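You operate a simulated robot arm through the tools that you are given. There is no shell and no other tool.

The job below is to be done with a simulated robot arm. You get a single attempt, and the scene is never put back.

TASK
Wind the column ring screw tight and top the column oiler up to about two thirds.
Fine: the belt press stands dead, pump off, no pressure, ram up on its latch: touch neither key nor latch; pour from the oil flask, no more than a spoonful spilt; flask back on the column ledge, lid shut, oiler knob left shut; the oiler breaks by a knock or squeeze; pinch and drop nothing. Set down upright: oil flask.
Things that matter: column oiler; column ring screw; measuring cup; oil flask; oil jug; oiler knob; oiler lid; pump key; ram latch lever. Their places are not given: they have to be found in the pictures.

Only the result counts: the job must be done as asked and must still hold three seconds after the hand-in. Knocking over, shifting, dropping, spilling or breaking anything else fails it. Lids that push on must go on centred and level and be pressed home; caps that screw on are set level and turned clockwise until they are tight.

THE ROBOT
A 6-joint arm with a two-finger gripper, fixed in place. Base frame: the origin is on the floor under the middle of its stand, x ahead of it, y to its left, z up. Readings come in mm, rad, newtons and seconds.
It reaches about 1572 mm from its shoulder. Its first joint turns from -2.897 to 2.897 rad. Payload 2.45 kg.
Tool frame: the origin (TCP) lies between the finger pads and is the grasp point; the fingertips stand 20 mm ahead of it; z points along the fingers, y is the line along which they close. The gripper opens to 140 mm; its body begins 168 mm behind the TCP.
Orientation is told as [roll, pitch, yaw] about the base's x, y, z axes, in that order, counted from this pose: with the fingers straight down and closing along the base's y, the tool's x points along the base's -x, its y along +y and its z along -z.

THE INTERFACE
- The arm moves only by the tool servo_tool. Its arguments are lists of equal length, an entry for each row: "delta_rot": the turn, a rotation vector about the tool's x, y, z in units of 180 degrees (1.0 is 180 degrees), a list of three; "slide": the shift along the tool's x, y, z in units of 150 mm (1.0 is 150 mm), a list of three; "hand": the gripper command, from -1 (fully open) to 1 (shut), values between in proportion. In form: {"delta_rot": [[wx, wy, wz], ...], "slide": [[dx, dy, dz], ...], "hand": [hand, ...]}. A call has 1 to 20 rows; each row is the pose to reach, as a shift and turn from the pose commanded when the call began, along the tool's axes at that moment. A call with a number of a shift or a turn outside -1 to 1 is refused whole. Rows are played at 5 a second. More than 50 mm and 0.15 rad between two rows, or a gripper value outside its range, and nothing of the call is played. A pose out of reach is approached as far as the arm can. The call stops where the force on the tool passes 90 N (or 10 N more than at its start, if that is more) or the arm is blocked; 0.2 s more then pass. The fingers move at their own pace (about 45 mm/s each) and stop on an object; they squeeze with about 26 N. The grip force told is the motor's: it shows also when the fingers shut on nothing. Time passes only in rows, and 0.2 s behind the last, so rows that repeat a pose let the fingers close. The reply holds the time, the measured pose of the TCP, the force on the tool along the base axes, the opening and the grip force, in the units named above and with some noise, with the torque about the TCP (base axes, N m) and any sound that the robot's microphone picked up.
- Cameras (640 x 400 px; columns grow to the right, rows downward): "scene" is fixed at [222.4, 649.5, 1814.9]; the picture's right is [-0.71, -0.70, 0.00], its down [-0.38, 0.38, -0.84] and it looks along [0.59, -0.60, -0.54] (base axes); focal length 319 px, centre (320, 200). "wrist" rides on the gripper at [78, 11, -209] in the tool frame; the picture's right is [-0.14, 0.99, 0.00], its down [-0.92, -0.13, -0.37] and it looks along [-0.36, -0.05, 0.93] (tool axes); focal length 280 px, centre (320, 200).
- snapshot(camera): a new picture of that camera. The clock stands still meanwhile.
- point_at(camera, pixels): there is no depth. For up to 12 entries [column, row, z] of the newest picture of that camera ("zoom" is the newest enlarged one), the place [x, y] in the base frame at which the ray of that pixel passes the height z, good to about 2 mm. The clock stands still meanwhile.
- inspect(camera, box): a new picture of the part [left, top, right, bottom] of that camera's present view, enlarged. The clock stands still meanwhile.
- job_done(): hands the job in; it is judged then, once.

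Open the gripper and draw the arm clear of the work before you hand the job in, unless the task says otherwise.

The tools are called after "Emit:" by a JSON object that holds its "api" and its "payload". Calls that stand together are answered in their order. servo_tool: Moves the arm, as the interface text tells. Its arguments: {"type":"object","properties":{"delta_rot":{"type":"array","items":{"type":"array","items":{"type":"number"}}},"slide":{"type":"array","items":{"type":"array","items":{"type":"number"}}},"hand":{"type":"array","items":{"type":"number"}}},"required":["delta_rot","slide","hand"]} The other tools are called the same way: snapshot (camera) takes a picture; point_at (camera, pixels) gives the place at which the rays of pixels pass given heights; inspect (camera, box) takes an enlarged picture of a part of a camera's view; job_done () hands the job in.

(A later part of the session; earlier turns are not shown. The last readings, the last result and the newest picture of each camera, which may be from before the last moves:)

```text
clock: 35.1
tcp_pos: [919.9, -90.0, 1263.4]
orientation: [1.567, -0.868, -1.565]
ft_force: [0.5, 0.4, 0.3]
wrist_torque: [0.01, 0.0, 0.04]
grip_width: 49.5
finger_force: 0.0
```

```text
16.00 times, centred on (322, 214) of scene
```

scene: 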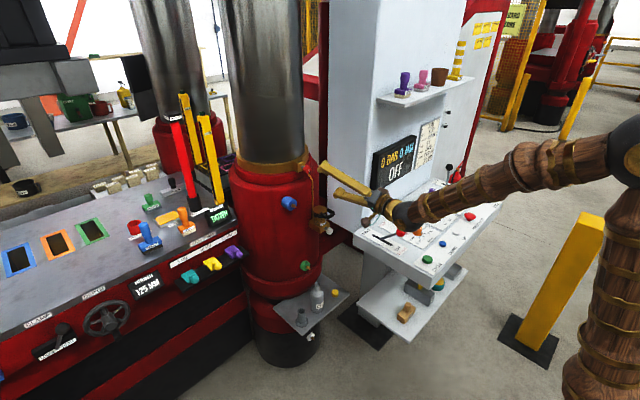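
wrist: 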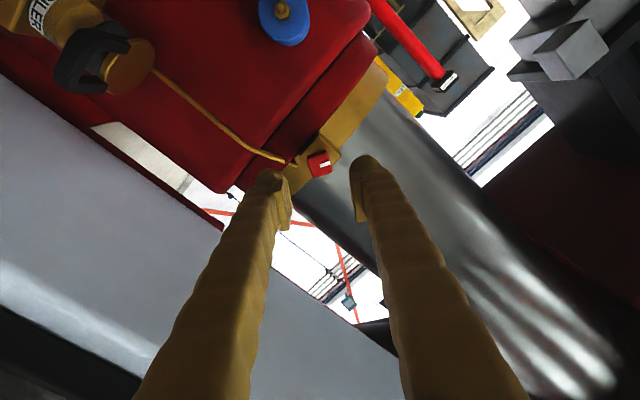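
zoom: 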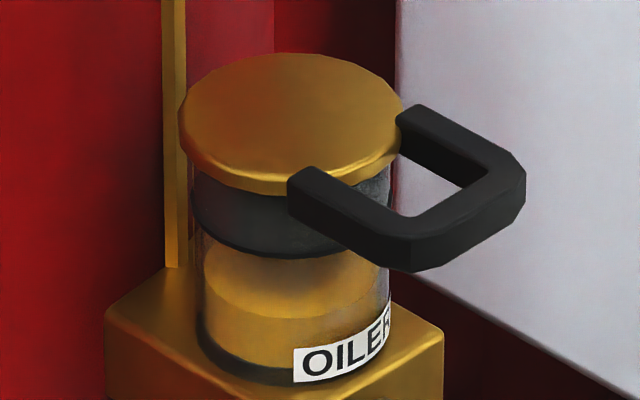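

The screw head now stands free with its mark sideways. The oiler lid has a dark plug inside the glass and a black U-handle sticking out toward -x; I zoom the wrist view for the back of the lid (hinge or not).

Emit:
{"api": "inspect", "payload": {"camera": "wrist", "box": [0, 0, 192, 120]}}

Emit:
{"api": "inspect", "payload": {"camera": "scene", "box": [290, 270, 354, 310]}}

Emit:
{"api": "inspect", "payload": {"camera": "scene", "box": [280, 285, 344, 345]}}

```text
3.33 times, centred on (96, 60) of wrist
```

zoom: 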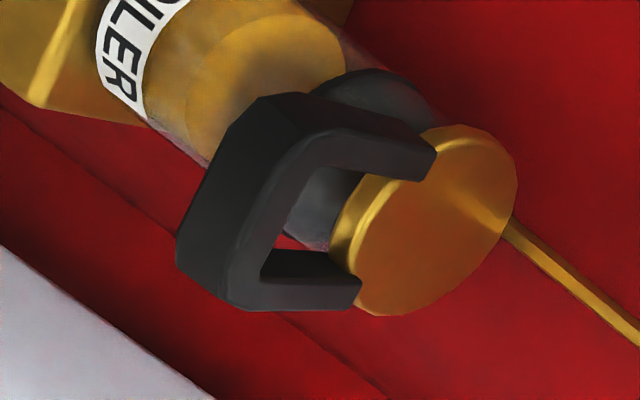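

```text
10.00 times, centred on (322, 290) of scene
```

zoom: 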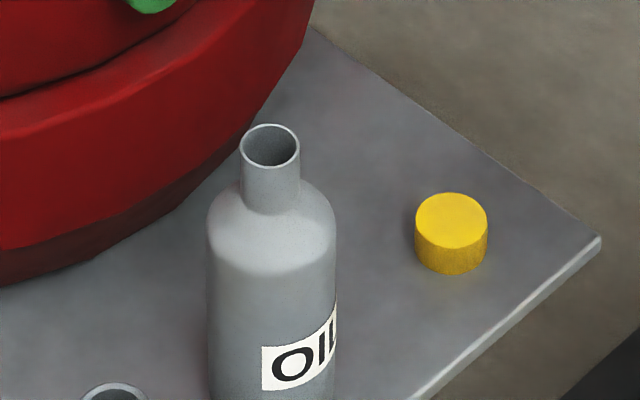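

```text
6.67 times, centred on (312, 315) of scene
```

zoom: 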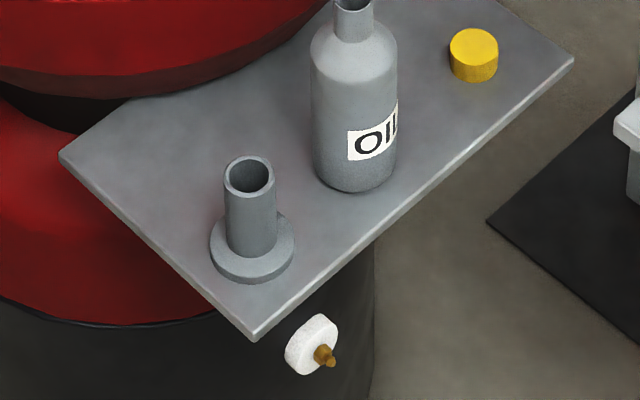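

No hinge is visible from this side. I roll back to zero, withdraw to x≈830, and then will tip the gripper down to view the lid from above.

Emit:
{"api": "servo_tool", "payload": {"delta_rot": [[0, 0, -0.0373], [0, 0, -0.0746], [0, 0, -0.112], [0, 0, -0.1493], [0, 0, -0.1866], [0, 0, -0.2239]], "slide": [[0, 0, -0.1], [0, 0, -0.2], [0, 0, -0.3], [0, 0, -0.4], [0, 0, -0.5], [0, 0, -0.6]], "hand": [0.286, 0.286, 0.286, 0.286, 0.286, 0.286]}}

Emit:
{"api": "snapshot", "payload": {"camera": "wrist"}}

```text
clock: 36.5
tcp_pos: [830.1, -90.7, 1263.3]
orientation: [-0.998, -1.566, 1.001]
ft_force: [-0.1, -0.1, -0.7]
wrist_torque: [-0.02, 0.02, -0.02]
grip_width: 50.1
finger_force: 0.0
```

```text
taken
```

wrist: 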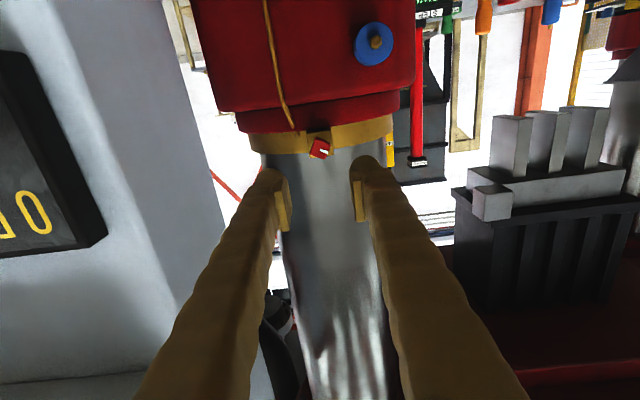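

Roll is zero now. I tip the fingers down by 90° while moving to about (850,-120,1290) to look at the oiler from above.

Emit:
{"api": "servo_tool", "payload": {"delta_rot": [[0, 0.0417, 0], [0, 0.0833, 0], [0, 0.125, 0], [0, 0.1667, 0], [0, 0.2083, 0], [0, 0.25, 0], [0, 0.2917, 0], [0, 0.3333, 0], [0, 0.375, 0], [0, 0.4167, 0], [0, 0.4583, 0], [0, 0.5, 0]], "slide": [[-0.015, -0.017, 0.011], [-0.03, -0.033, 0.022], [-0.045, -0.05, 0.033], [-0.06, -0.067, 0.044], [-0.075, -0.083, 0.055], [-0.09, -0.1, 0.066], [-0.105, -0.117, 0.078], [-0.12, -0.133, 0.089], [-0.135, -0.15, 0.1], [-0.15, -0.167, 0.111], [-0.165, -0.183, 0.122], [-0.18, -0.2, 0.133]], "hand": [0.286, 0.286, 0.286, 0.286, 0.286, 0.286, 0.286, 0.286, 0.286, 0.286, 0.286, 0.286]}}

Emit:
{"api": "snapshot", "payload": {"camera": "wrist"}}

Emit:
{"api": "snapshot", "payload": {"camera": "scene"}}

```text
clock: 39.1
tcp_pos: [847.9, -119.6, 1287.5]
orientation: [0.271, -0.073, -0.008]
ft_force: [-0.9, 1.0, 1.2]
wrist_torque: [-0.06, -0.09, -0.02]
grip_width: 49.9
finger_force: 0.1
out of reach, approached as far as the arm can: row 4, 5, 7, 8, 9, 10, 11, 12
```

```text
taken
```

wrist: 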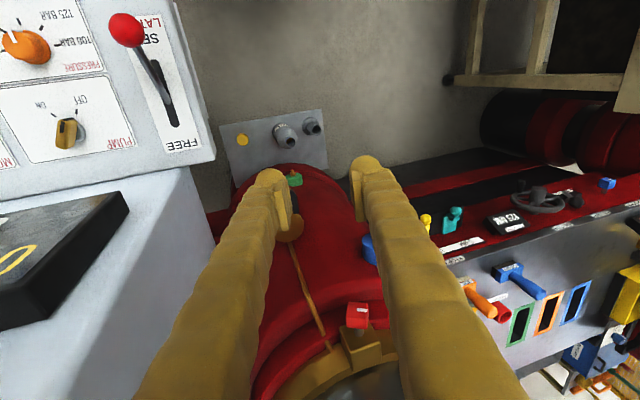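

```text
taken
```

scene: 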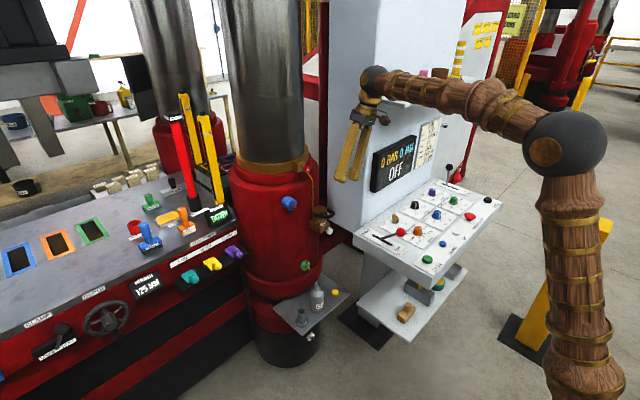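

The fingers partly hide the oiler at (290,228). I also see the latch lever (125,28) and pump key (70,130) on the panel, which I keep away from. I straighten the 0.27 rad roll and shift 35 mm to -y to see the lid between the fingers.

Emit:
{"api": "servo_tool", "payload": {"delta_rot": [[0.03, 0, 0], [0.06, 0, 0], [0.086, 0, 0]], "slide": [[0, -0.08, -0.02], [0, -0.16, -0.04], [0, -0.23, -0.065]], "hand": [0.0, -0.3, -0.4]}}

Emit:
{"api": "snapshot", "payload": {"camera": "wrist"}}

```text
clock: 39.9
tcp_pos: [846.0, -148.5, 1279.9]
orientation: [0.253, -0.128, -0.017]
ft_force: [0.0, -0.5, 0.2]
wrist_torque: [0.0, 0.0, -0.02]
grip_width: 98.1
finger_force: 0.0
out of reach, approached as far as the arm can: row 1, 2, 3
```

```text
taken
```

wrist: 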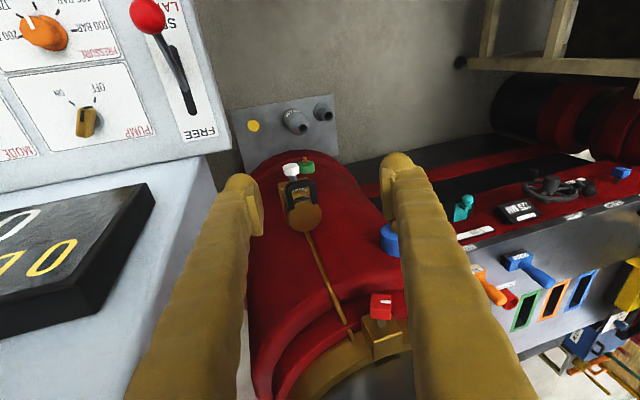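

The oiler is now visible at (302,200); I enlarge it from above.

Emit:
{"api": "inspect", "payload": {"camera": "wrist", "box": [264, 150, 344, 250]}}

Emit:
{"api": "inspect", "payload": {"camera": "wrist", "box": [220, 90, 348, 170]}}

```text
4.00 times, centred on (304, 200) of wrist
```

zoom: 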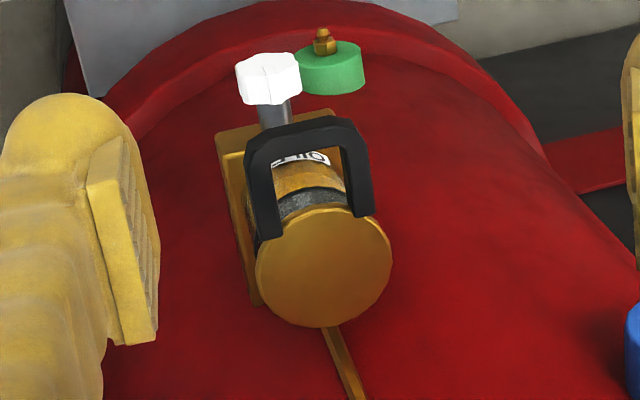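

```text
5.00 times, centred on (284, 130) of wrist
```

zoom: 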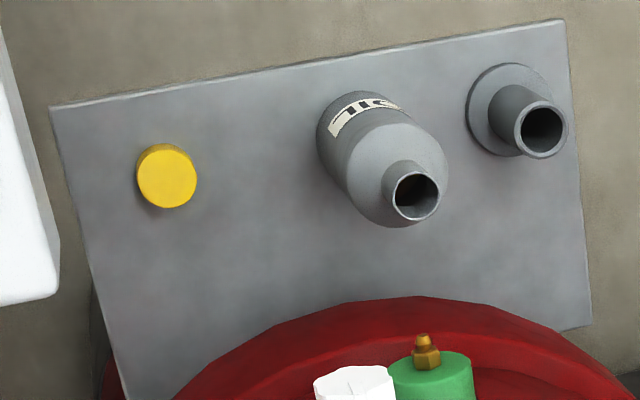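

From above, the lid is a plain disc without a visible hinge. I zoom the scene camera further onto the lid edge and handle joints to see how it is held.

Emit:
{"api": "inspect", "payload": {"camera": "scene", "box": [312, 203, 332, 215]}}

Emit:
{"api": "inspect", "payload": {"camera": "scene", "box": [312, 210, 332, 224]}}

Emit:
{"api": "inspect", "payload": {"camera": "wrist", "box": [284, 180, 324, 235]}}

```text
16.00 times, centred on (322, 209) of scene
```

zoom: 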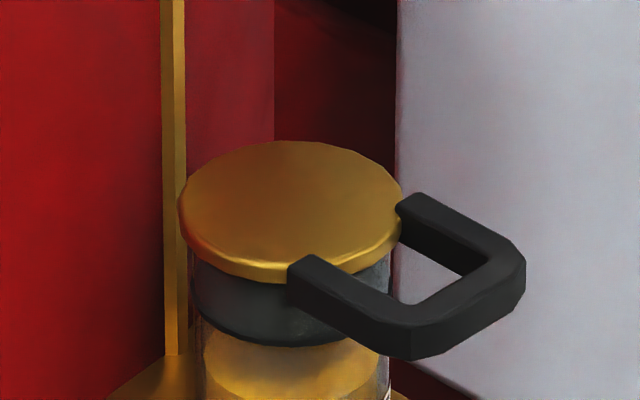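

```text
16.00 times, centred on (322, 217) of scene
```

zoom: 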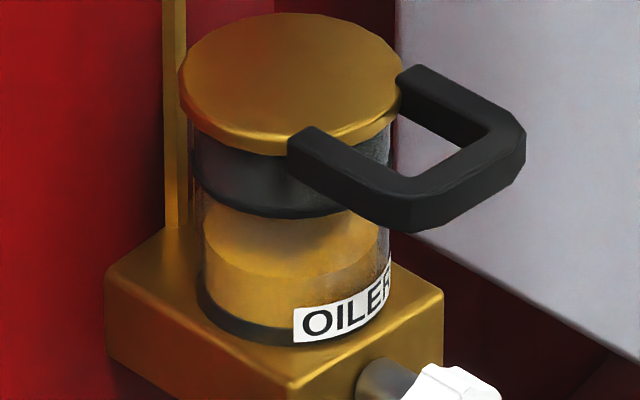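

```text
7.27 times, centred on (304, 208) of wrist
```

zoom: 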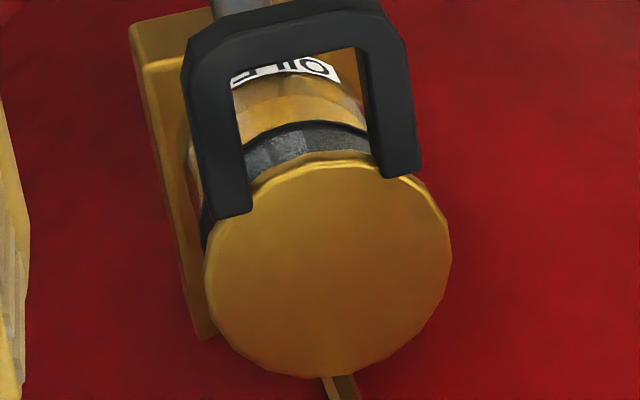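

The dark band looks like a 20 mm plug beneath the lid, so I treat it as a push-on lid to be lifted straight up. I locate the ledge objects and oiler features by rays from both cameras.

Emit:
{"api": "point_at", "payload": {"camera": "scene", "pixels": [[335, 292, 560], [335, 292, 600], [317, 284.7, 700], [317, 284.7, 740], [301.4, 311.6, 600], [301.4, 311.6, 660], [349.9, 294.3, 540], [349.9, 294.3, 580], [301.8, 335.2, 540], [301.8, 335.2, 580], [273, 308.2, 540], [273, 308.2, 580]]}}

Emit:
{"api": "point_at", "payload": {"camera": "wrist", "pixels": [[253.2, 124.4, 560], [253.2, 124.4, 600], [302.8, 128.4, 700], [302.8, 128.4, 740], [328.6, 115.6, 600], [328.6, 115.6, 660], [230, 111.4, 540], [230, 111.4, 580], [332, 94, 540], [332, 94, 580], [338, 155, 540], [338, 155, 580]]}}

```text
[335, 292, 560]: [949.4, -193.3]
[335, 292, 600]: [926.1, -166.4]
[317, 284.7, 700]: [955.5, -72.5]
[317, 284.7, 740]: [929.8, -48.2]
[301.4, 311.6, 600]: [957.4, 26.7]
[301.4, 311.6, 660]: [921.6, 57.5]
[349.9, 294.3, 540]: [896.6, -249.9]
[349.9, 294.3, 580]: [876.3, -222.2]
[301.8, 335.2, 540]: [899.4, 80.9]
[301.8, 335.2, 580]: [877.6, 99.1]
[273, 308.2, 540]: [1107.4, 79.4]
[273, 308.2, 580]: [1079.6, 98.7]
```

```text
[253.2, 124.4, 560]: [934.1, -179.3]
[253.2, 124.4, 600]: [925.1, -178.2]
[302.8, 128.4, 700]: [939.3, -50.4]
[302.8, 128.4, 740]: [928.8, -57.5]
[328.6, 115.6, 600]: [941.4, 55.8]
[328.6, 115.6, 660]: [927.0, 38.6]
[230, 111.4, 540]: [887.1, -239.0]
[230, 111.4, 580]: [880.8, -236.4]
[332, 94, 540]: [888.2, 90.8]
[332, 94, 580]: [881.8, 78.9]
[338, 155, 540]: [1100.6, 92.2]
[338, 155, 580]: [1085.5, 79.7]
```

Ledge top is z≈556 with the flask at (934,-55, top 728), yellow cap (933,-179) and cup (934,45). Now I return to the level, zero-roll tool pose in front of the oiler, at about (830,-133,1150).

Emit:
{"api": "servo_tool", "payload": {"delta_rot": [[0.0051, -0.038, -0.0052], [0.0103, -0.076, -0.0103], [0.0154, -0.114, -0.0155], [0.0205, -0.1519, -0.0206], [0.0257, -0.1899, -0.0258], [0.0308, -0.2279, -0.031], [0.0359, -0.2659, -0.0361], [0.0411, -0.3039, -0.0413], [0.0462, -0.3419, -0.0464], [0.0513, -0.3798, -0.0516], [0.0565, -0.4178, -0.0567], [0.0616, -0.4558, -0.0619]], "slide": [[0.018, -0.009, 0.07], [0.037, -0.019, 0.141], [0.055, -0.028, 0.211], [0.073, -0.038, 0.281], [0.091, -0.047, 0.352], [0.11, -0.057, 0.422], [0.128, -0.066, 0.492], [0.146, -0.075, 0.563], [0.164, -0.085, 0.633], [0.183, -0.094, 0.703], [0.201, -0.104, 0.774], [0.219, -0.113, 0.844]], "hand": [-0.1, -0.1, -0.1, -0.1, -0.1, -0.1, -0.1, -0.1, -0.1, -0.1, -0.1, -0.1]}}

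Emit:
{"api": "snapshot", "payload": {"camera": "wrist"}}

Emit:
{"api": "snapshot", "payload": {"camera": "scene"}}

```text
clock: 42.5
tcp_pos: [828.4, -133.4, 1150.0]
orientation: [3.124, -1.568, -3.127]
ft_force: [-0.3, -0.4, -0.6]
wrist_torque: [0.03, 0.02, 0.04]
grip_width: 77.3
finger_force: 0.1
```

```text
taken
```

wrist: 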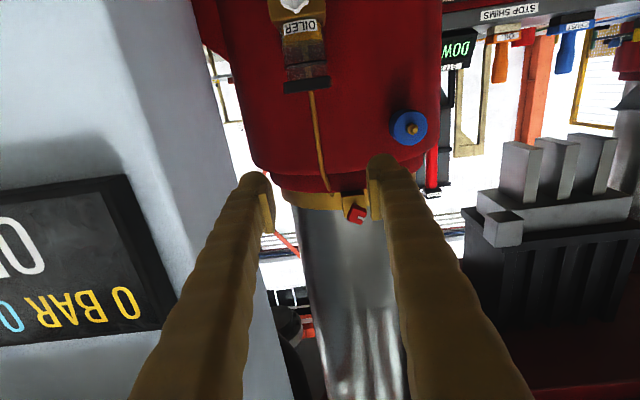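

```text
taken
```

scene: 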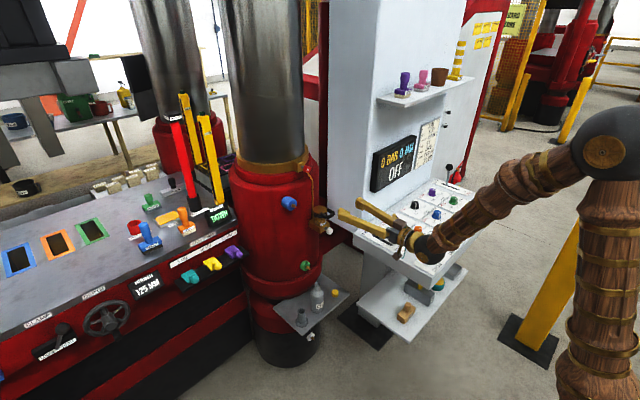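

The oiler is seen nearly head-on at (305,50). I enlarge it for a profile of lid, plug and oil.

Emit:
{"api": "inspect", "payload": {"camera": "wrist", "box": [257, 0, 353, 100]}}

Emit:
{"api": "inspect", "payload": {"camera": "wrist", "box": [277, 50, 333, 100]}}

```text
4.00 times, centred on (305, 50) of wrist
```

zoom: 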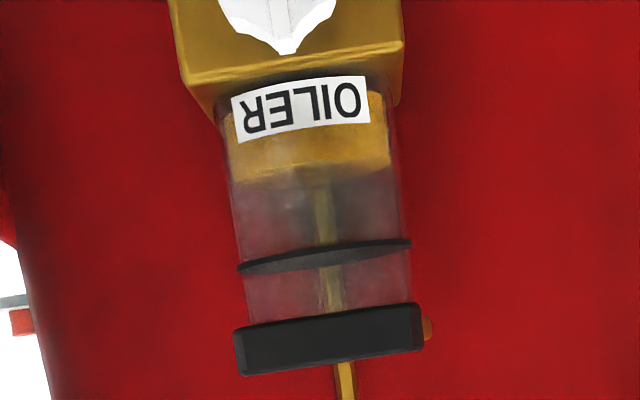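

```text
8.00 times, centred on (305, 75) of wrist
```

zoom: 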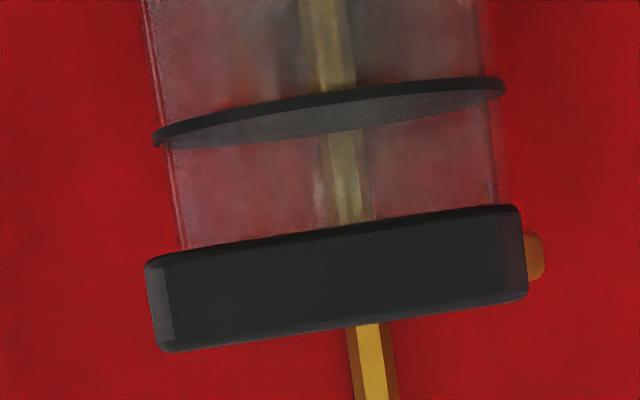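

The dark "band" is only a thin ring around the glass at about 2/3 height (z≈1045) – a fill mark – with oil now at about z≈1025; so the lid may be hinged. I check the handle's location from the scene camera.

Emit:
{"api": "point_at", "payload": {"camera": "scene", "pixels": [[330.9, 214.4, 1071], [320.1, 209.75, 1071], [327.2, 216.2, 1071], [334.6, 212.5, 1071], [320.2, 212.9, 1071], [327.1, 208.5, 1071]]}}

Emit:
{"api": "point_at", "payload": {"camera": "wrist", "pixels": [[307, 85, 1064], [307, 85, 1066]]}}

```text
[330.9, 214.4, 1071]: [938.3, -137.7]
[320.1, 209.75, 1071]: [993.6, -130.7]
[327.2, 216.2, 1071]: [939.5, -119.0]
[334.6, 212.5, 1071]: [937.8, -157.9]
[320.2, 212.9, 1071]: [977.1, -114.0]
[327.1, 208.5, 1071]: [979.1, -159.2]
```

```text
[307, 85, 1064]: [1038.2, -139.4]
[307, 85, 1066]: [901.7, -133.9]
```

Handle crossbar outer edge is at x≈938, y from about -115 to -159, z≈1059–1071; lid centre ≈(993,-133). I lower to z≈1065 and advance to x=880, fingertips still 38 mm short of the handle.

Emit:
{"api": "servo_tool", "payload": {"delta_rot": [[0, 0, 0], [0, 0, 0], [0, 0, 0], [0, 0, 0], [0, 0, 0]], "slide": [[0.13, -0.004, 0.0], [0.28, -0.008, 0.0], [0.43, -0.012, 0.1], [0.55, -0.017, 0.22], [0.567, -0.017, 0.344]], "hand": [-0.1, -0.1, -0.1, -0.1, -0.1]}}

Emit:
{"api": "snapshot", "payload": {"camera": "wrist"}}

Emit:
{"api": "inspect", "payload": {"camera": "scene", "box": [302, 195, 350, 225]}}

```text
clock: 43.7
tcp_pos: [881.4, -135.4, 1065.0]
orientation: [2.359, -1.568, -2.356]
ft_force: [-0.6, -0.5, 0.4]
wrist_torque: [-0.01, -0.01, 0.0]
grip_width: 76.9
finger_force: 0.0
```

```text
taken
```

wrist: 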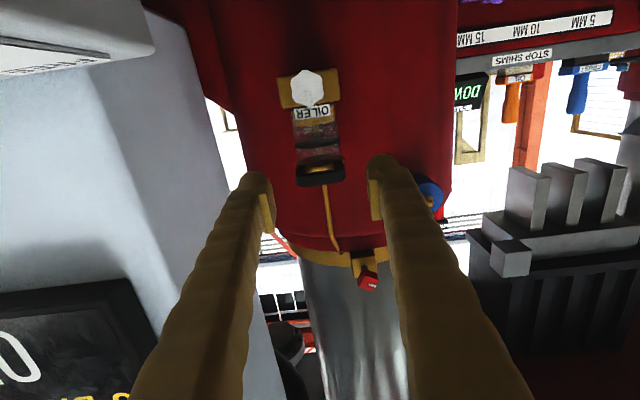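

```text
13.33 times, centred on (326, 210) of scene
```

zoom: 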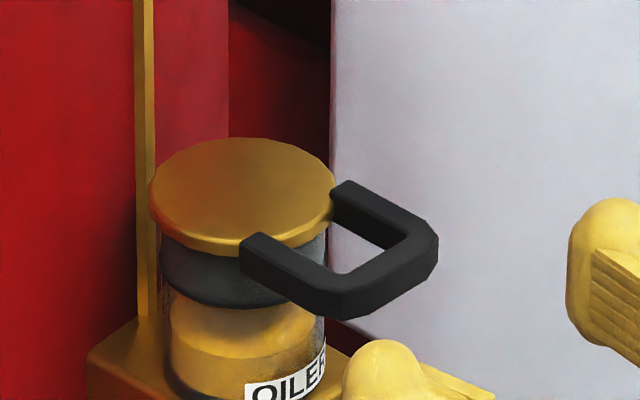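

Fingers straddle the handle line. I zoom the wrist view at the handle (320,170).

Emit:
{"api": "inspect", "payload": {"camera": "wrist", "box": [250, 60, 410, 200]}}

Emit:
{"api": "inspect", "payload": {"camera": "wrist", "box": [280, 140, 360, 200]}}

```text
2.86 times, centred on (330, 130) of wrist
```

zoom: 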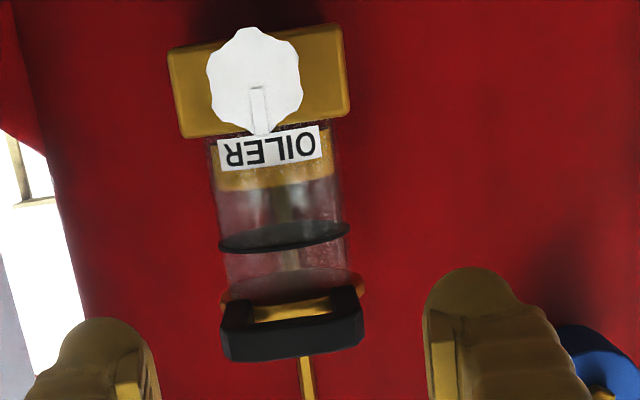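

```text
6.67 times, centred on (320, 170) of wrist
```

zoom: 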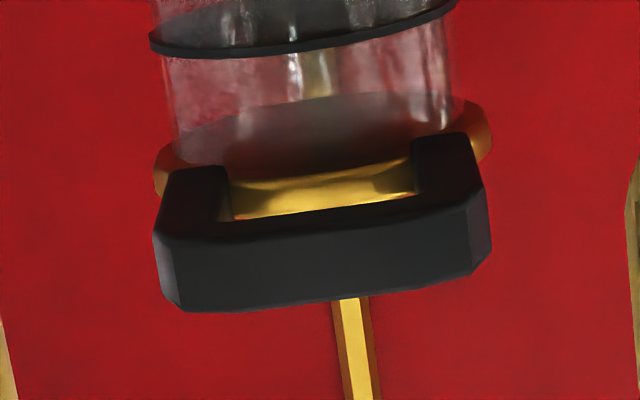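

The handle is centred (320.3,177.5) and about 2.8 mm above the tool axis. I raise 2.5 mm and advance to x≈946 with fingers open, both sides clear by ~14 mm.

Emit:
{"api": "servo_tool", "payload": {"delta_rot": [[0, 0, 0], [0, 0, 0], [0, 0, 0], [0, 0, 0], [0, 0, 0]], "slide": [[-0.0167, 0.001, 0.1], [-0.0167, 0.001, 0.2], [-0.0167, 0.001, 0.3], [-0.0167, 0.001, 0.38], [-0.0167, 0.001, 0.43]], "hand": [-0.1, -0.1, -0.1, -0.1, -0.1]}}

Emit:
{"api": "inspect", "payload": {"camera": "wrist", "box": [250, 130, 390, 230]}}

Emit:
{"api": "inspect", "payload": {"camera": "scene", "box": [302, 195, 350, 225]}}

```text
clock: 44.9
tcp_pos: [945.6, -135.4, 1068.1]
orientation: [2.46, -1.569, -2.459]
ft_force: [0.4, 0.0, -0.7]
wrist_torque: [0.0, 0.0, 0.03]
grip_width: 77.0
finger_force: 0.1
```

```text
4.00 times, centred on (320, 180) of wrist
```

zoom: 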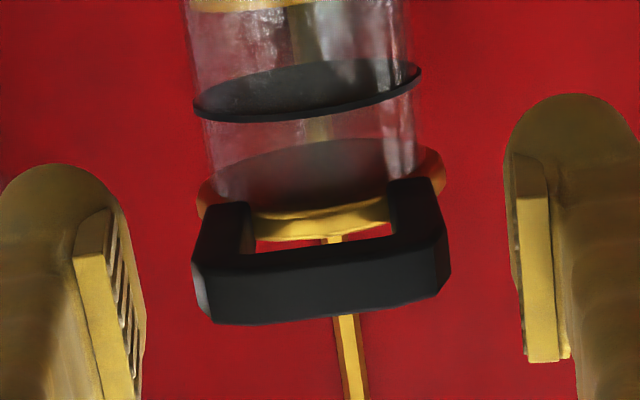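

```text
13.33 times, centred on (326, 210) of scene
```

zoom: 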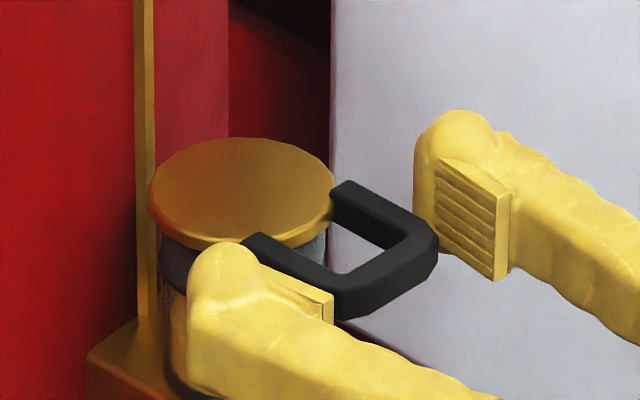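

The fingers straddle the U-handle well. I narrow to 54 mm first to check symmetry before touching.

Emit:
{"api": "servo_tool", "payload": {"delta_rot": [[0, 0, 0], [0, 0, 0], [0, 0, 0]], "slide": [[0, 0, 0], [0, 0, 0], [0, 0, 0]], "hand": [0.23, 0.23, 0.23]}}

Emit:
{"api": "inspect", "payload": {"camera": "wrist", "box": [250, 130, 390, 230]}}

Emit:
{"api": "inspect", "payload": {"camera": "scene", "box": [302, 195, 350, 225]}}

```text
clock: 45.7
tcp_pos: [946.3, -136.2, 1066.7]
orientation: [2.561, -1.569, -2.56]
ft_force: [0.1, -0.4, -0.2]
wrist_torque: [-0.02, 0.01, -0.02]
grip_width: 53.9
finger_force: 0.1
```

```text
4.00 times, centred on (320, 180) of wrist
```

zoom: 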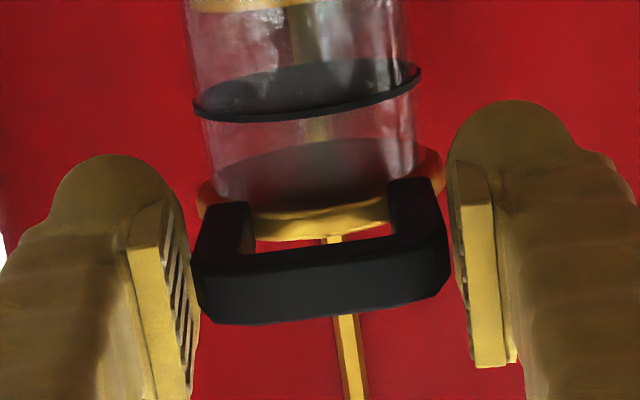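

```text
13.33 times, centred on (326, 210) of scene
```

zoom: 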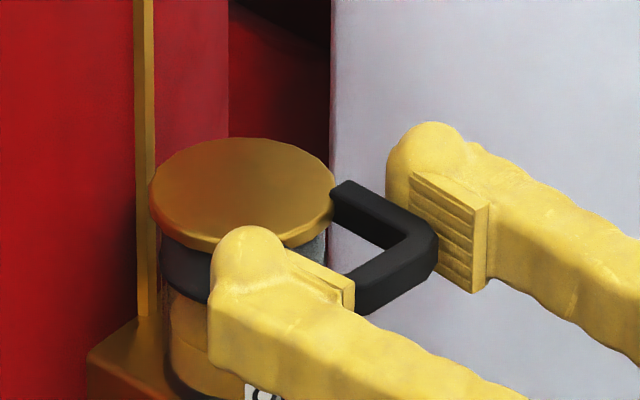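

Handle spans (195–450) in the zoom, about 49 mm wide and within 0.5 mm of centre. I close the fingers gently onto it.

Emit:
{"api": "servo_tool", "payload": {"delta_rot": [[0, 0, 0], [0, 0, 0], [0, 0, 0], [0, 0, 0]], "slide": [[0, 0.0027, 0], [0, 0.0027, 0], [0, 0.0027, 0], [0, 0.0027, 0]], "hand": [0.26, 0.29, 0.31, 0.34]}}

Emit:
{"api": "inspect", "payload": {"camera": "wrist", "box": [250, 130, 390, 230]}}

```text
clock: 46.7
tcp_pos: [945.3, -135.0, 1067.8]
orientation: [2.501, -1.569, -2.5]
ft_force: [1.6, -3.5, -0.5]
wrist_torque: [-0.02, 0.02, 0.04]
grip_width: 49.7
finger_force: 37.2
```

```text
4.00 times, centred on (320, 180) of wrist
```

zoom: 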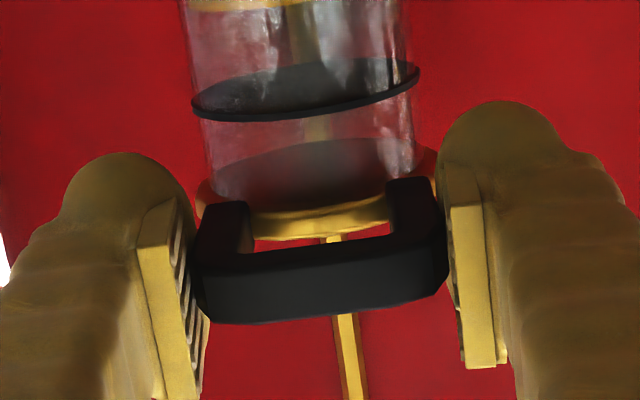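

Gripped at 49.7 mm with small side force. I lift just 2 mm and look how the lid responds.

Emit:
{"api": "servo_tool", "payload": {"delta_rot": [[0, 0, 0], [0, 0, 0], [0, 0, 0]], "slide": [[-0.0067, 0, 0], [-0.0133, 0, 0], [-0.0133, 0, 0]], "hand": [0.36, 0.36, 0.36]}}

Emit:
{"api": "inspect", "payload": {"camera": "wrist", "box": [250, 130, 390, 230]}}

Emit:
{"api": "inspect", "payload": {"camera": "scene", "box": [302, 195, 350, 225]}}

```text
clock: 47.5
tcp_pos: [945.5, -135.3, 1067.6]
orientation: [1.174, -1.569, -1.173]
ft_force: [3.4, -10.9, -16.1]
wrist_torque: [0.03, 1.29, 0.11]
grip_width: 49.3
finger_force: 44.9
```

```text
4.00 times, centred on (320, 180) of wrist
```

zoom: 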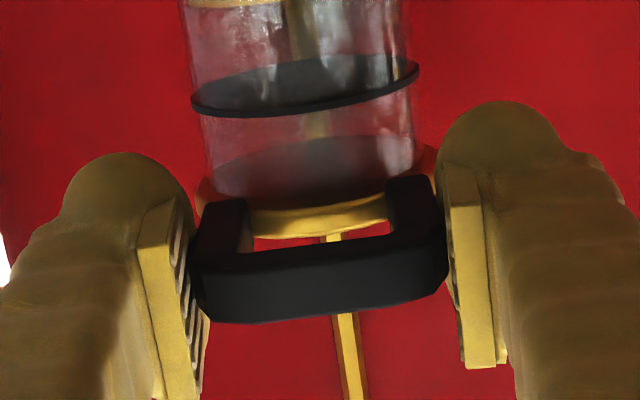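

```text
13.33 times, centred on (326, 210) of scene
```

zoom: 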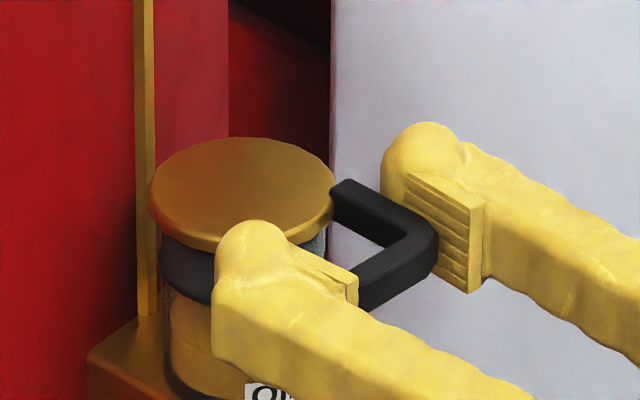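

The reaction is -16 N with +1.29 N m, i.e. acting about 80 mm ahead of the grip (x≈1023): the lid is hinged at its back edge. I rotate the tool 1.5° about y to relieve this before following the hinge arc.

Emit:
{"api": "servo_tool", "payload": {"delta_rot": [[0, 0.005, 0], [0, 0.0083, 0], [0, 0.0083, 0]], "slide": [[0, 0, 0], [0, 0, 0], [0, 0, 0]], "hand": [0.36, 0.36, 0.36]}}

```text
clock: 48.3
tcp_pos: [945.5, -135.6, 1070.4]
orientation: [0.03, -1.547, -0.029]
ft_force: [-6.8, -13.8, -1.4]
wrist_torque: [-0.05, 0.18, 0.16]
grip_width: 49.6
finger_force: 45.2
```

Torque dropped to 0.18 N m, confirming the hinge. I now follow the arc about a hinge 78 mm ahead, to 10° first, with a -0.3 mm y correction.

Emit:
{"api": "servo_tool", "payload": {"delta_rot": [[0, 0.0139, 0], [0, 0.0278, 0], [0, 0.0417, 0], [0, 0.0556, 0]], "slide": [[-0.0227, -0.002, -0.0005], [-0.0453, -0.002, 0.001], [-0.0679, -0.002, 0.0034], [-0.0903, -0.002, 0.0069]], "hand": [0.36, 0.36, 0.36, 0.36]}}

Emit:
{"api": "inspect", "payload": {"camera": "scene", "box": [302, 195, 350, 225]}}

Emit:
{"api": "inspect", "payload": {"camera": "wrist", "box": [250, 130, 390, 230]}}

```text
clock: 49.3
tcp_pos: [947.9, -135.1, 1084.7]
orientation: [0.005, -1.373, -0.005]
ft_force: [20.1, -12.1, 9.4]
wrist_torque: [0.02, -1.08, 0.19]
grip_width: 49.4
finger_force: 45.1
```

```text
13.33 times, centred on (326, 210) of scene
```

zoom: 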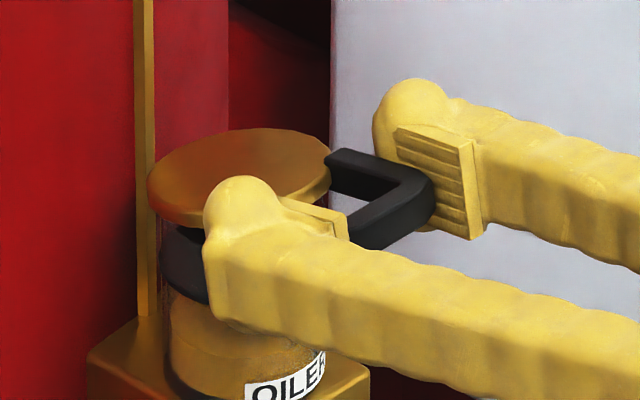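

```text
4.00 times, centred on (320, 180) of wrist
```

zoom: 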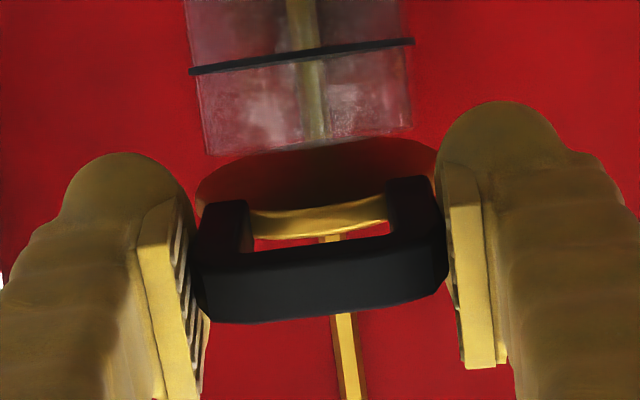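

The lid swings up about the back hinge; reaction is now (20,-12,9) N, so I shift the tool slightly forward/up and to -y to relieve it before continuing.

Emit:
{"api": "servo_tool", "payload": {"delta_rot": [[0, 0, 0], [0, 0, 0]], "slide": [[-0.0055, -0.0047, 0.0071], [-0.0055, -0.0047, 0.0071]], "hand": [0.36, 0.36]}}

```text
clock: 49.9
tcp_pos: [947.6, -135.6, 1084.4]
orientation: [0.004, -1.373, -0.003]
ft_force: [-13.8, 3.2, 13.6]
wrist_torque: [0.01, -0.76, -0.08]
grip_width: 49.0
finger_force: 45.1
```

Stiffness is now known (~28 N/mm in x, ~8 N/mm at the hinge in z). I correct by (-0.4,+1.5) mm and continue the arc a further 10° with hinge radius 84 mm.

Emit:
{"api": "servo_tool", "payload": {"delta_rot": [[0, 0, 0], [0, 0.0139, 0], [0, 0.0278, 0], [0, 0.0417, 0], [0, 0.0556, 0]], "slide": [[-0.0093, 0.001, -0.0046], [-0.0337, 0.001, -0.0031], [-0.0581, 0.001, -0.0005], [-0.0823, 0.001, 0.0031], [-0.1064, 0.001, 0.0079]], "hand": [0.36, 0.36, 0.36, 0.36, 0.36]}}

Emit:
{"api": "inspect", "payload": {"camera": "scene", "box": [302, 195, 350, 225]}}

```text
clock: 51.1
tcp_pos: [952.7, -135.6, 1096.6]
orientation: [0.0, -1.194, 0.0]
ft_force: [-6.3, 17.0, -10.9]
wrist_torque: [-0.01, 0.99, -0.32]
grip_width: 49.2
finger_force: 45.2
```

```text
13.33 times, centred on (326, 210) of scene
```

zoom: 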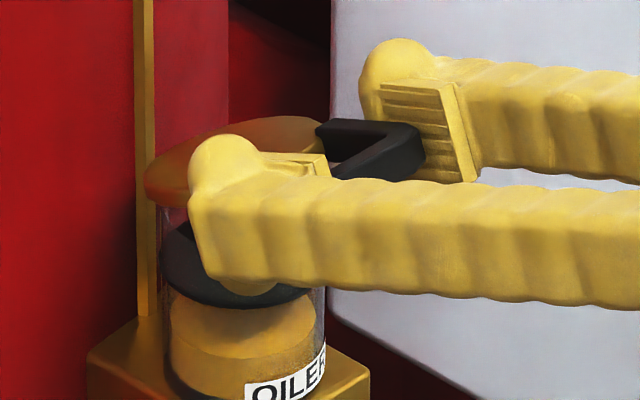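

At 21.6° the reaction is modest (-6,17,-11) N. I correct by +0.6 mm y and -1.2 mm z and continue 15° more with radius 80 mm.

Emit:
{"api": "servo_tool", "payload": {"delta_rot": [[0, 0, 0], [0, 0.0208, 0], [0, 0.0417, 0], [0, 0.0625, 0], [0, 0.0833, 0]], "slide": [[0.0079, 0.004, 0.0017], [-0.0269, 0.004, 0.0029], [-0.0617, 0.004, 0.0063], [-0.0961, 0.004, 0.0119], [-0.1301, 0.004, 0.0199]], "hand": [0.36, 0.36, 0.36, 0.36, 0.36]}}

Emit:
{"api": "inspect", "payload": {"camera": "scene", "box": [302, 190, 350, 220]}}

```text
clock: 52.3
tcp_pos: [960.8, -134.8, 1114.3]
orientation: [0.011, -0.969, -0.003]
ft_force: [27.9, -26.8, -8.4]
wrist_torque: [-0.23, -0.88, 0.22]
grip_width: 49.3
finger_force: 44.7
out of reach, approached as far as the arm can: row 5
```

```text
13.33 times, centred on (326, 205) of scene
```

zoom: 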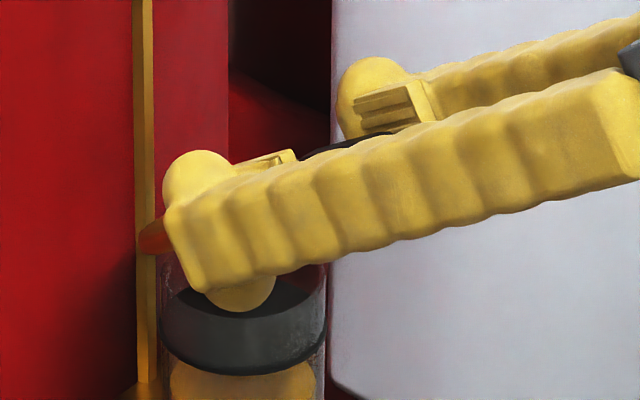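

At 34° the wrist meets its limit (row 5 out of reach) and side forces rose to (28,-27,-8) N. I lighten the squeeze stepwise so the handle can pivot in the pads and the stress relaxes.

Emit:
{"api": "servo_tool", "payload": {"delta_rot": [[0, 0, 0], [0, 0, 0]], "slide": [[0, -0.002, 0], [0, -0.002, 0]], "hand": [0.33, 0.32]}}

```text
clock: 52.9
tcp_pos: [959.7, -135.7, 1114.7]
orientation: [-0.002, -0.938, -0.002]
ft_force: [10.5, -43.1, 9.6]
wrist_torque: [-0.1, -1.17, 0.41]
grip_width: 49.5
finger_force: 44.8
```

Side force is still -43 N in y with full grip force. I loosen further to 49 mm commanded and see whether it relaxes.

Emit:
{"api": "servo_tool", "payload": {"delta_rot": [[0, 0, 0], [0, 0, 0]], "slide": [[0, 0, 0], [0, 0, 0]], "hand": [0.305, 0.3]}}

```text
clock: 53.5
tcp_pos: [959.6, -133.2, 1112.3]
orientation: [0.002, -0.933, -0.002]
ft_force: [-3.9, -11.5, 0.5]
wrist_torque: [0.11, 0.14, 0.03]
grip_width: 55.5
finger_force: 4.5
```

The width jumped to 55.5 mm and the force dropped; I look at once at what the lid is doing.

Emit:
{"api": "inspect", "payload": {"camera": "scene", "box": [302, 190, 350, 220]}}

Emit:
{"api": "inspect", "payload": {"camera": "wrist", "box": [230, 110, 410, 240]}}

```text
13.33 times, centred on (326, 205) of scene
```

zoom: 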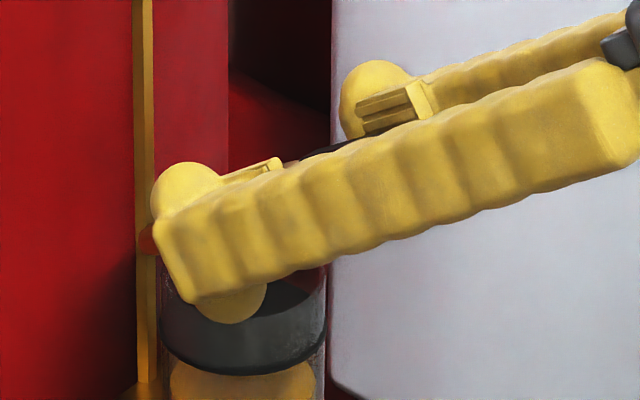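

```text
3.08 times, centred on (320, 175) of wrist
```

zoom: 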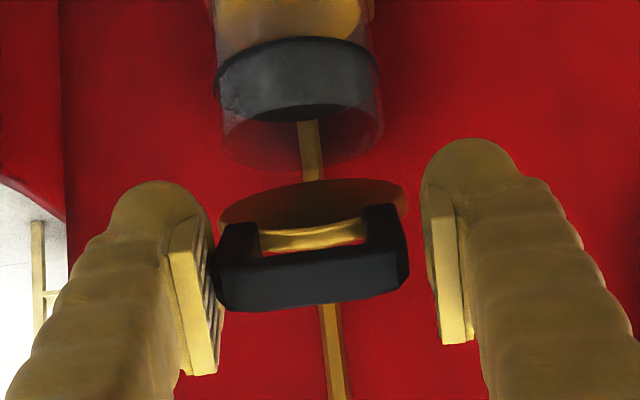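

The lid is still up at ~35° with a few mm of slack on the right finger. I hold the pose and re-read at the same command to see whether the grip settles lightly on the handle.

Emit:
{"api": "servo_tool", "payload": {"delta_rot": [[0, 0, 0]], "slide": [[0, 0, 0]], "hand": [0.3]}}

Emit:
{"api": "inspect", "payload": {"camera": "wrist", "box": [230, 110, 410, 240]}}

```text
clock: 53.9
tcp_pos: [961.5, -133.0, 1112.8]
orientation: [0.001, -0.934, -0.003]
ft_force: [-1.2, -10.6, -1.2]
wrist_torque: [0.15, 0.13, 0.14]
grip_width: 54.8
finger_force: 4.4
```

```text
3.08 times, centred on (320, 175) of wrist
```

zoom: 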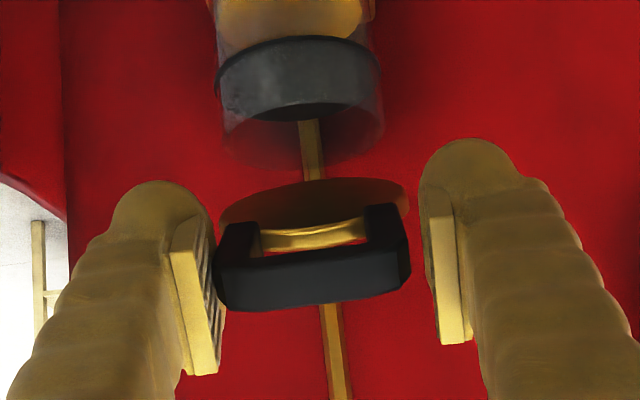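

The tool sits 2.3 mm too far to +y (left pad touching, right free). I shift -2.3 mm in y so both pads touch the handle lightly.

Emit:
{"api": "servo_tool", "payload": {"delta_rot": [[0, 0, 0], [0, 0, 0], [0, 0, 0]], "slide": [[0, -0.005, 0], [0, -0.01, 0], [0, -0.0147, 0]], "hand": [0.3, 0.3, 0.3]}}

Emit:
{"api": "inspect", "payload": {"camera": "wrist", "box": [230, 110, 410, 240]}}

```text
clock: 54.7
tcp_pos: [960.9, -135.2, 1112.9]
orientation: [0.001, -0.935, 0.0]
ft_force: [1.0, -4.1, -0.2]
wrist_torque: [0.04, -0.04, 0.07]
grip_width: 51.2
finger_force: 1.8
```

```text
3.08 times, centred on (320, 175) of wrist
```

zoom: 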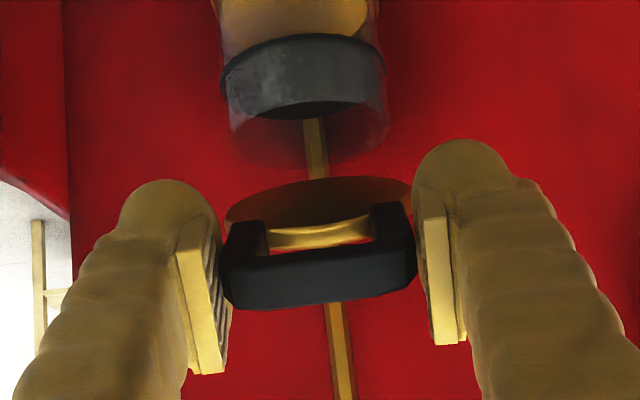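

Now the squeeze is light (1.8 N) and the lid stays with the pads. I continue along the arc by translation, letting the handle pivot in the pads while easing the tool back toward level, to lid angle ≈50°.

Emit:
{"api": "servo_tool", "payload": {"delta_rot": [[0, 0, 0], [0, -0.009, 0], [0, -0.017, 0], [0, -0.026, 0]], "slide": [[0, -0.003, 0], [-0.0433, -0.003, 0.0007], [-0.09, -0.003, 0.0056], [-0.136, -0.003, 0.0147]], "hand": [0.31, 0.31, 0.31, 0.31]}}

Emit:
{"api": "inspect", "payload": {"camera": "wrist", "box": [230, 110, 410, 240]}}

Emit:
{"api": "inspect", "payload": {"camera": "scene", "box": [302, 185, 350, 215]}}

```text
clock: 55.7
tcp_pos: [973.4, -135.2, 1128.4]
orientation: [0.001, -1.015, -0.001]
ft_force: [-21.5, 6.8, -2.2]
wrist_torque: [0.04, 1.43, -0.14]
grip_width: 49.8
finger_force: 45.2
```

```text
3.08 times, centred on (320, 175) of wrist
```

zoom: 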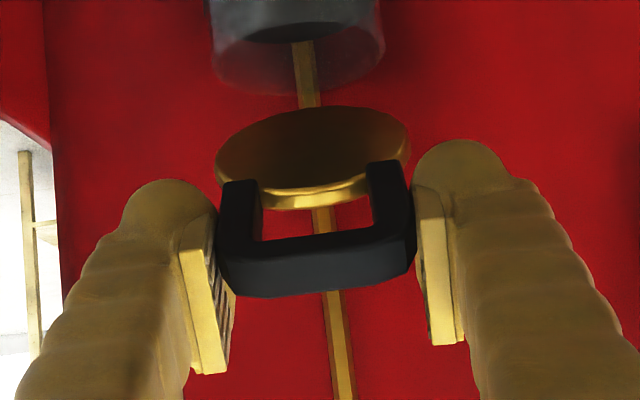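

```text
13.33 times, centred on (326, 200) of scene
```

zoom: 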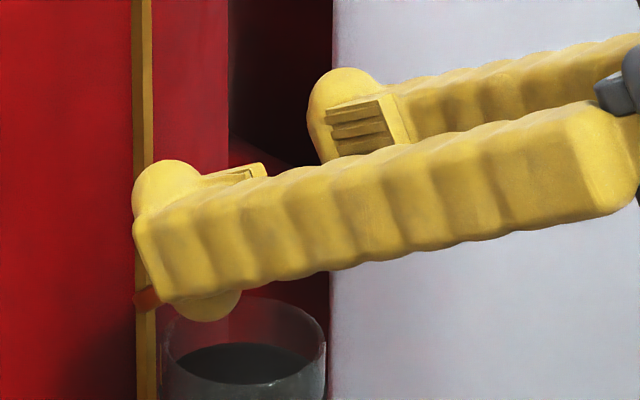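

The lid is at ~50° and pivoted in the pads, though the squeeze went to 45 N. I ease the command to 49.5 mm to relax it and continue to ≈65°.

Emit:
{"api": "servo_tool", "payload": {"delta_rot": [[0, 0, 0], [0, 0, 0]], "slide": [[0, 0, 0], [0, 0, 0]], "hand": [0.297, 0.294]}}

```text
clock: 56.3
tcp_pos: [974.7, -134.7, 1128.2]
orientation: [0.002, -1.018, -0.001]
ft_force: [0.2, 3.4, 0.1]
wrist_torque: [0.04, -0.06, -0.06]
grip_width: 51.3
finger_force: 1.5
```

Forces are near zero now. I continue on the arc to ≈65° with light pads, sliding the handle slightly toward the fingertips.

Emit:
{"api": "servo_tool", "payload": {"delta_rot": [[0, 0, 0], [0, 0, 0], [0, 0, 0], [0, 0, 0]], "slide": [[0, 0.004, 0], [-0.0443, 0.004, 0.0165], [-0.0863, 0.004, 0.0243], [-0.1271, 0.004, 0.0351]], "hand": [0.297, 0.297, 0.297, 0.297]}}

Emit:
{"api": "inspect", "payload": {"camera": "wrist", "box": [230, 110, 410, 240]}}

Emit:
{"api": "inspect", "payload": {"camera": "scene", "box": [302, 185, 350, 215]}}

```text
clock: 57.3
tcp_pos: [989.5, -134.6, 1143.2]
orientation: [0.001, -1.018, -0.001]
ft_force: [2.3, -0.2, -0.6]
wrist_torque: [-0.02, -0.16, 0.01]
grip_width: 50.6
finger_force: 7.1
```

```text
3.08 times, centred on (320, 175) of wrist
```

zoom: 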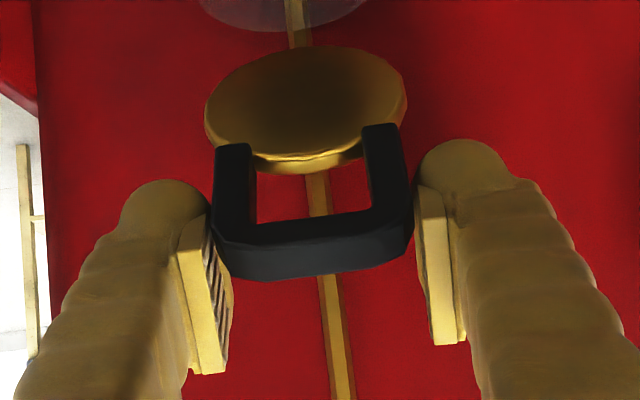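

```text
13.33 times, centred on (326, 200) of scene
```

zoom: 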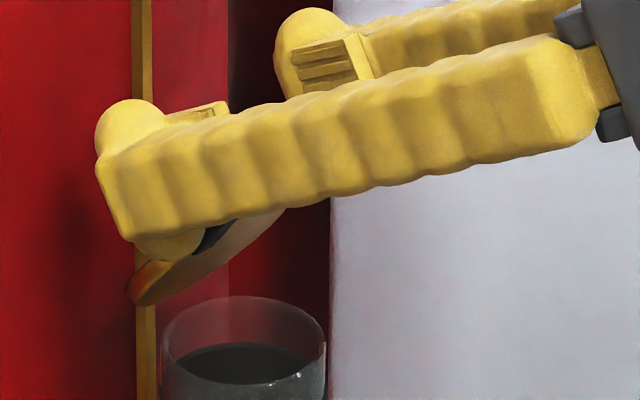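

Forces are tiny and the lid is about 65–70° open. I continue gently to ≈85°.

Emit:
{"api": "servo_tool", "payload": {"delta_rot": [[0, 0, 0], [0, 0, 0], [0, 0, 0]], "slide": [[-0.0593, 0, 0.0417], [-0.0913, 0, 0.068], [-0.1213, 0, 0.0973]], "hand": [0.297, 0.297, 0.297]}}

Emit:
{"api": "inspect", "payload": {"camera": "wrist", "box": [230, 70, 410, 240]}}

Emit:
{"api": "inspect", "payload": {"camera": "scene", "box": [302, 185, 350, 215]}}

```text
clock: 58.1
tcp_pos: [1010.6, -135.6, 1150.7]
orientation: [0.002, -1.018, -0.003]
ft_force: [-24.7, -8.2, 18.4]
wrist_torque: [0.03, 1.79, 0.16]
grip_width: 50.5
finger_force: 45.2
```

```text
2.35 times, centred on (320, 155) of wrist
```

zoom: 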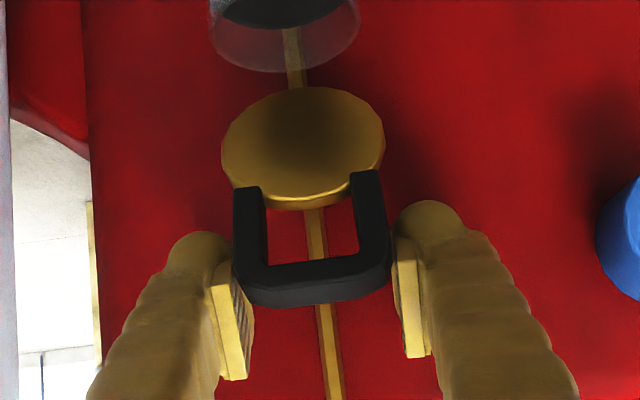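

```text
13.33 times, centred on (326, 200) of scene
```

zoom: 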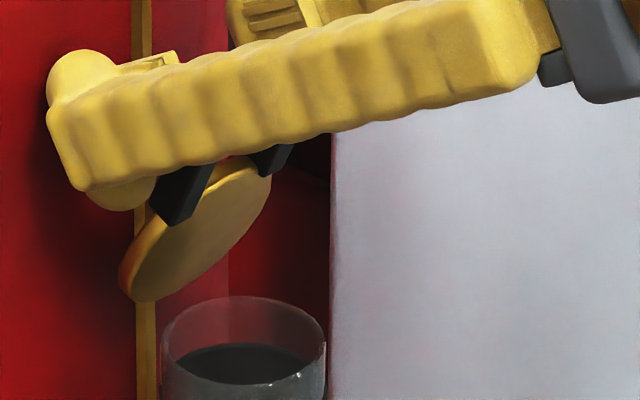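

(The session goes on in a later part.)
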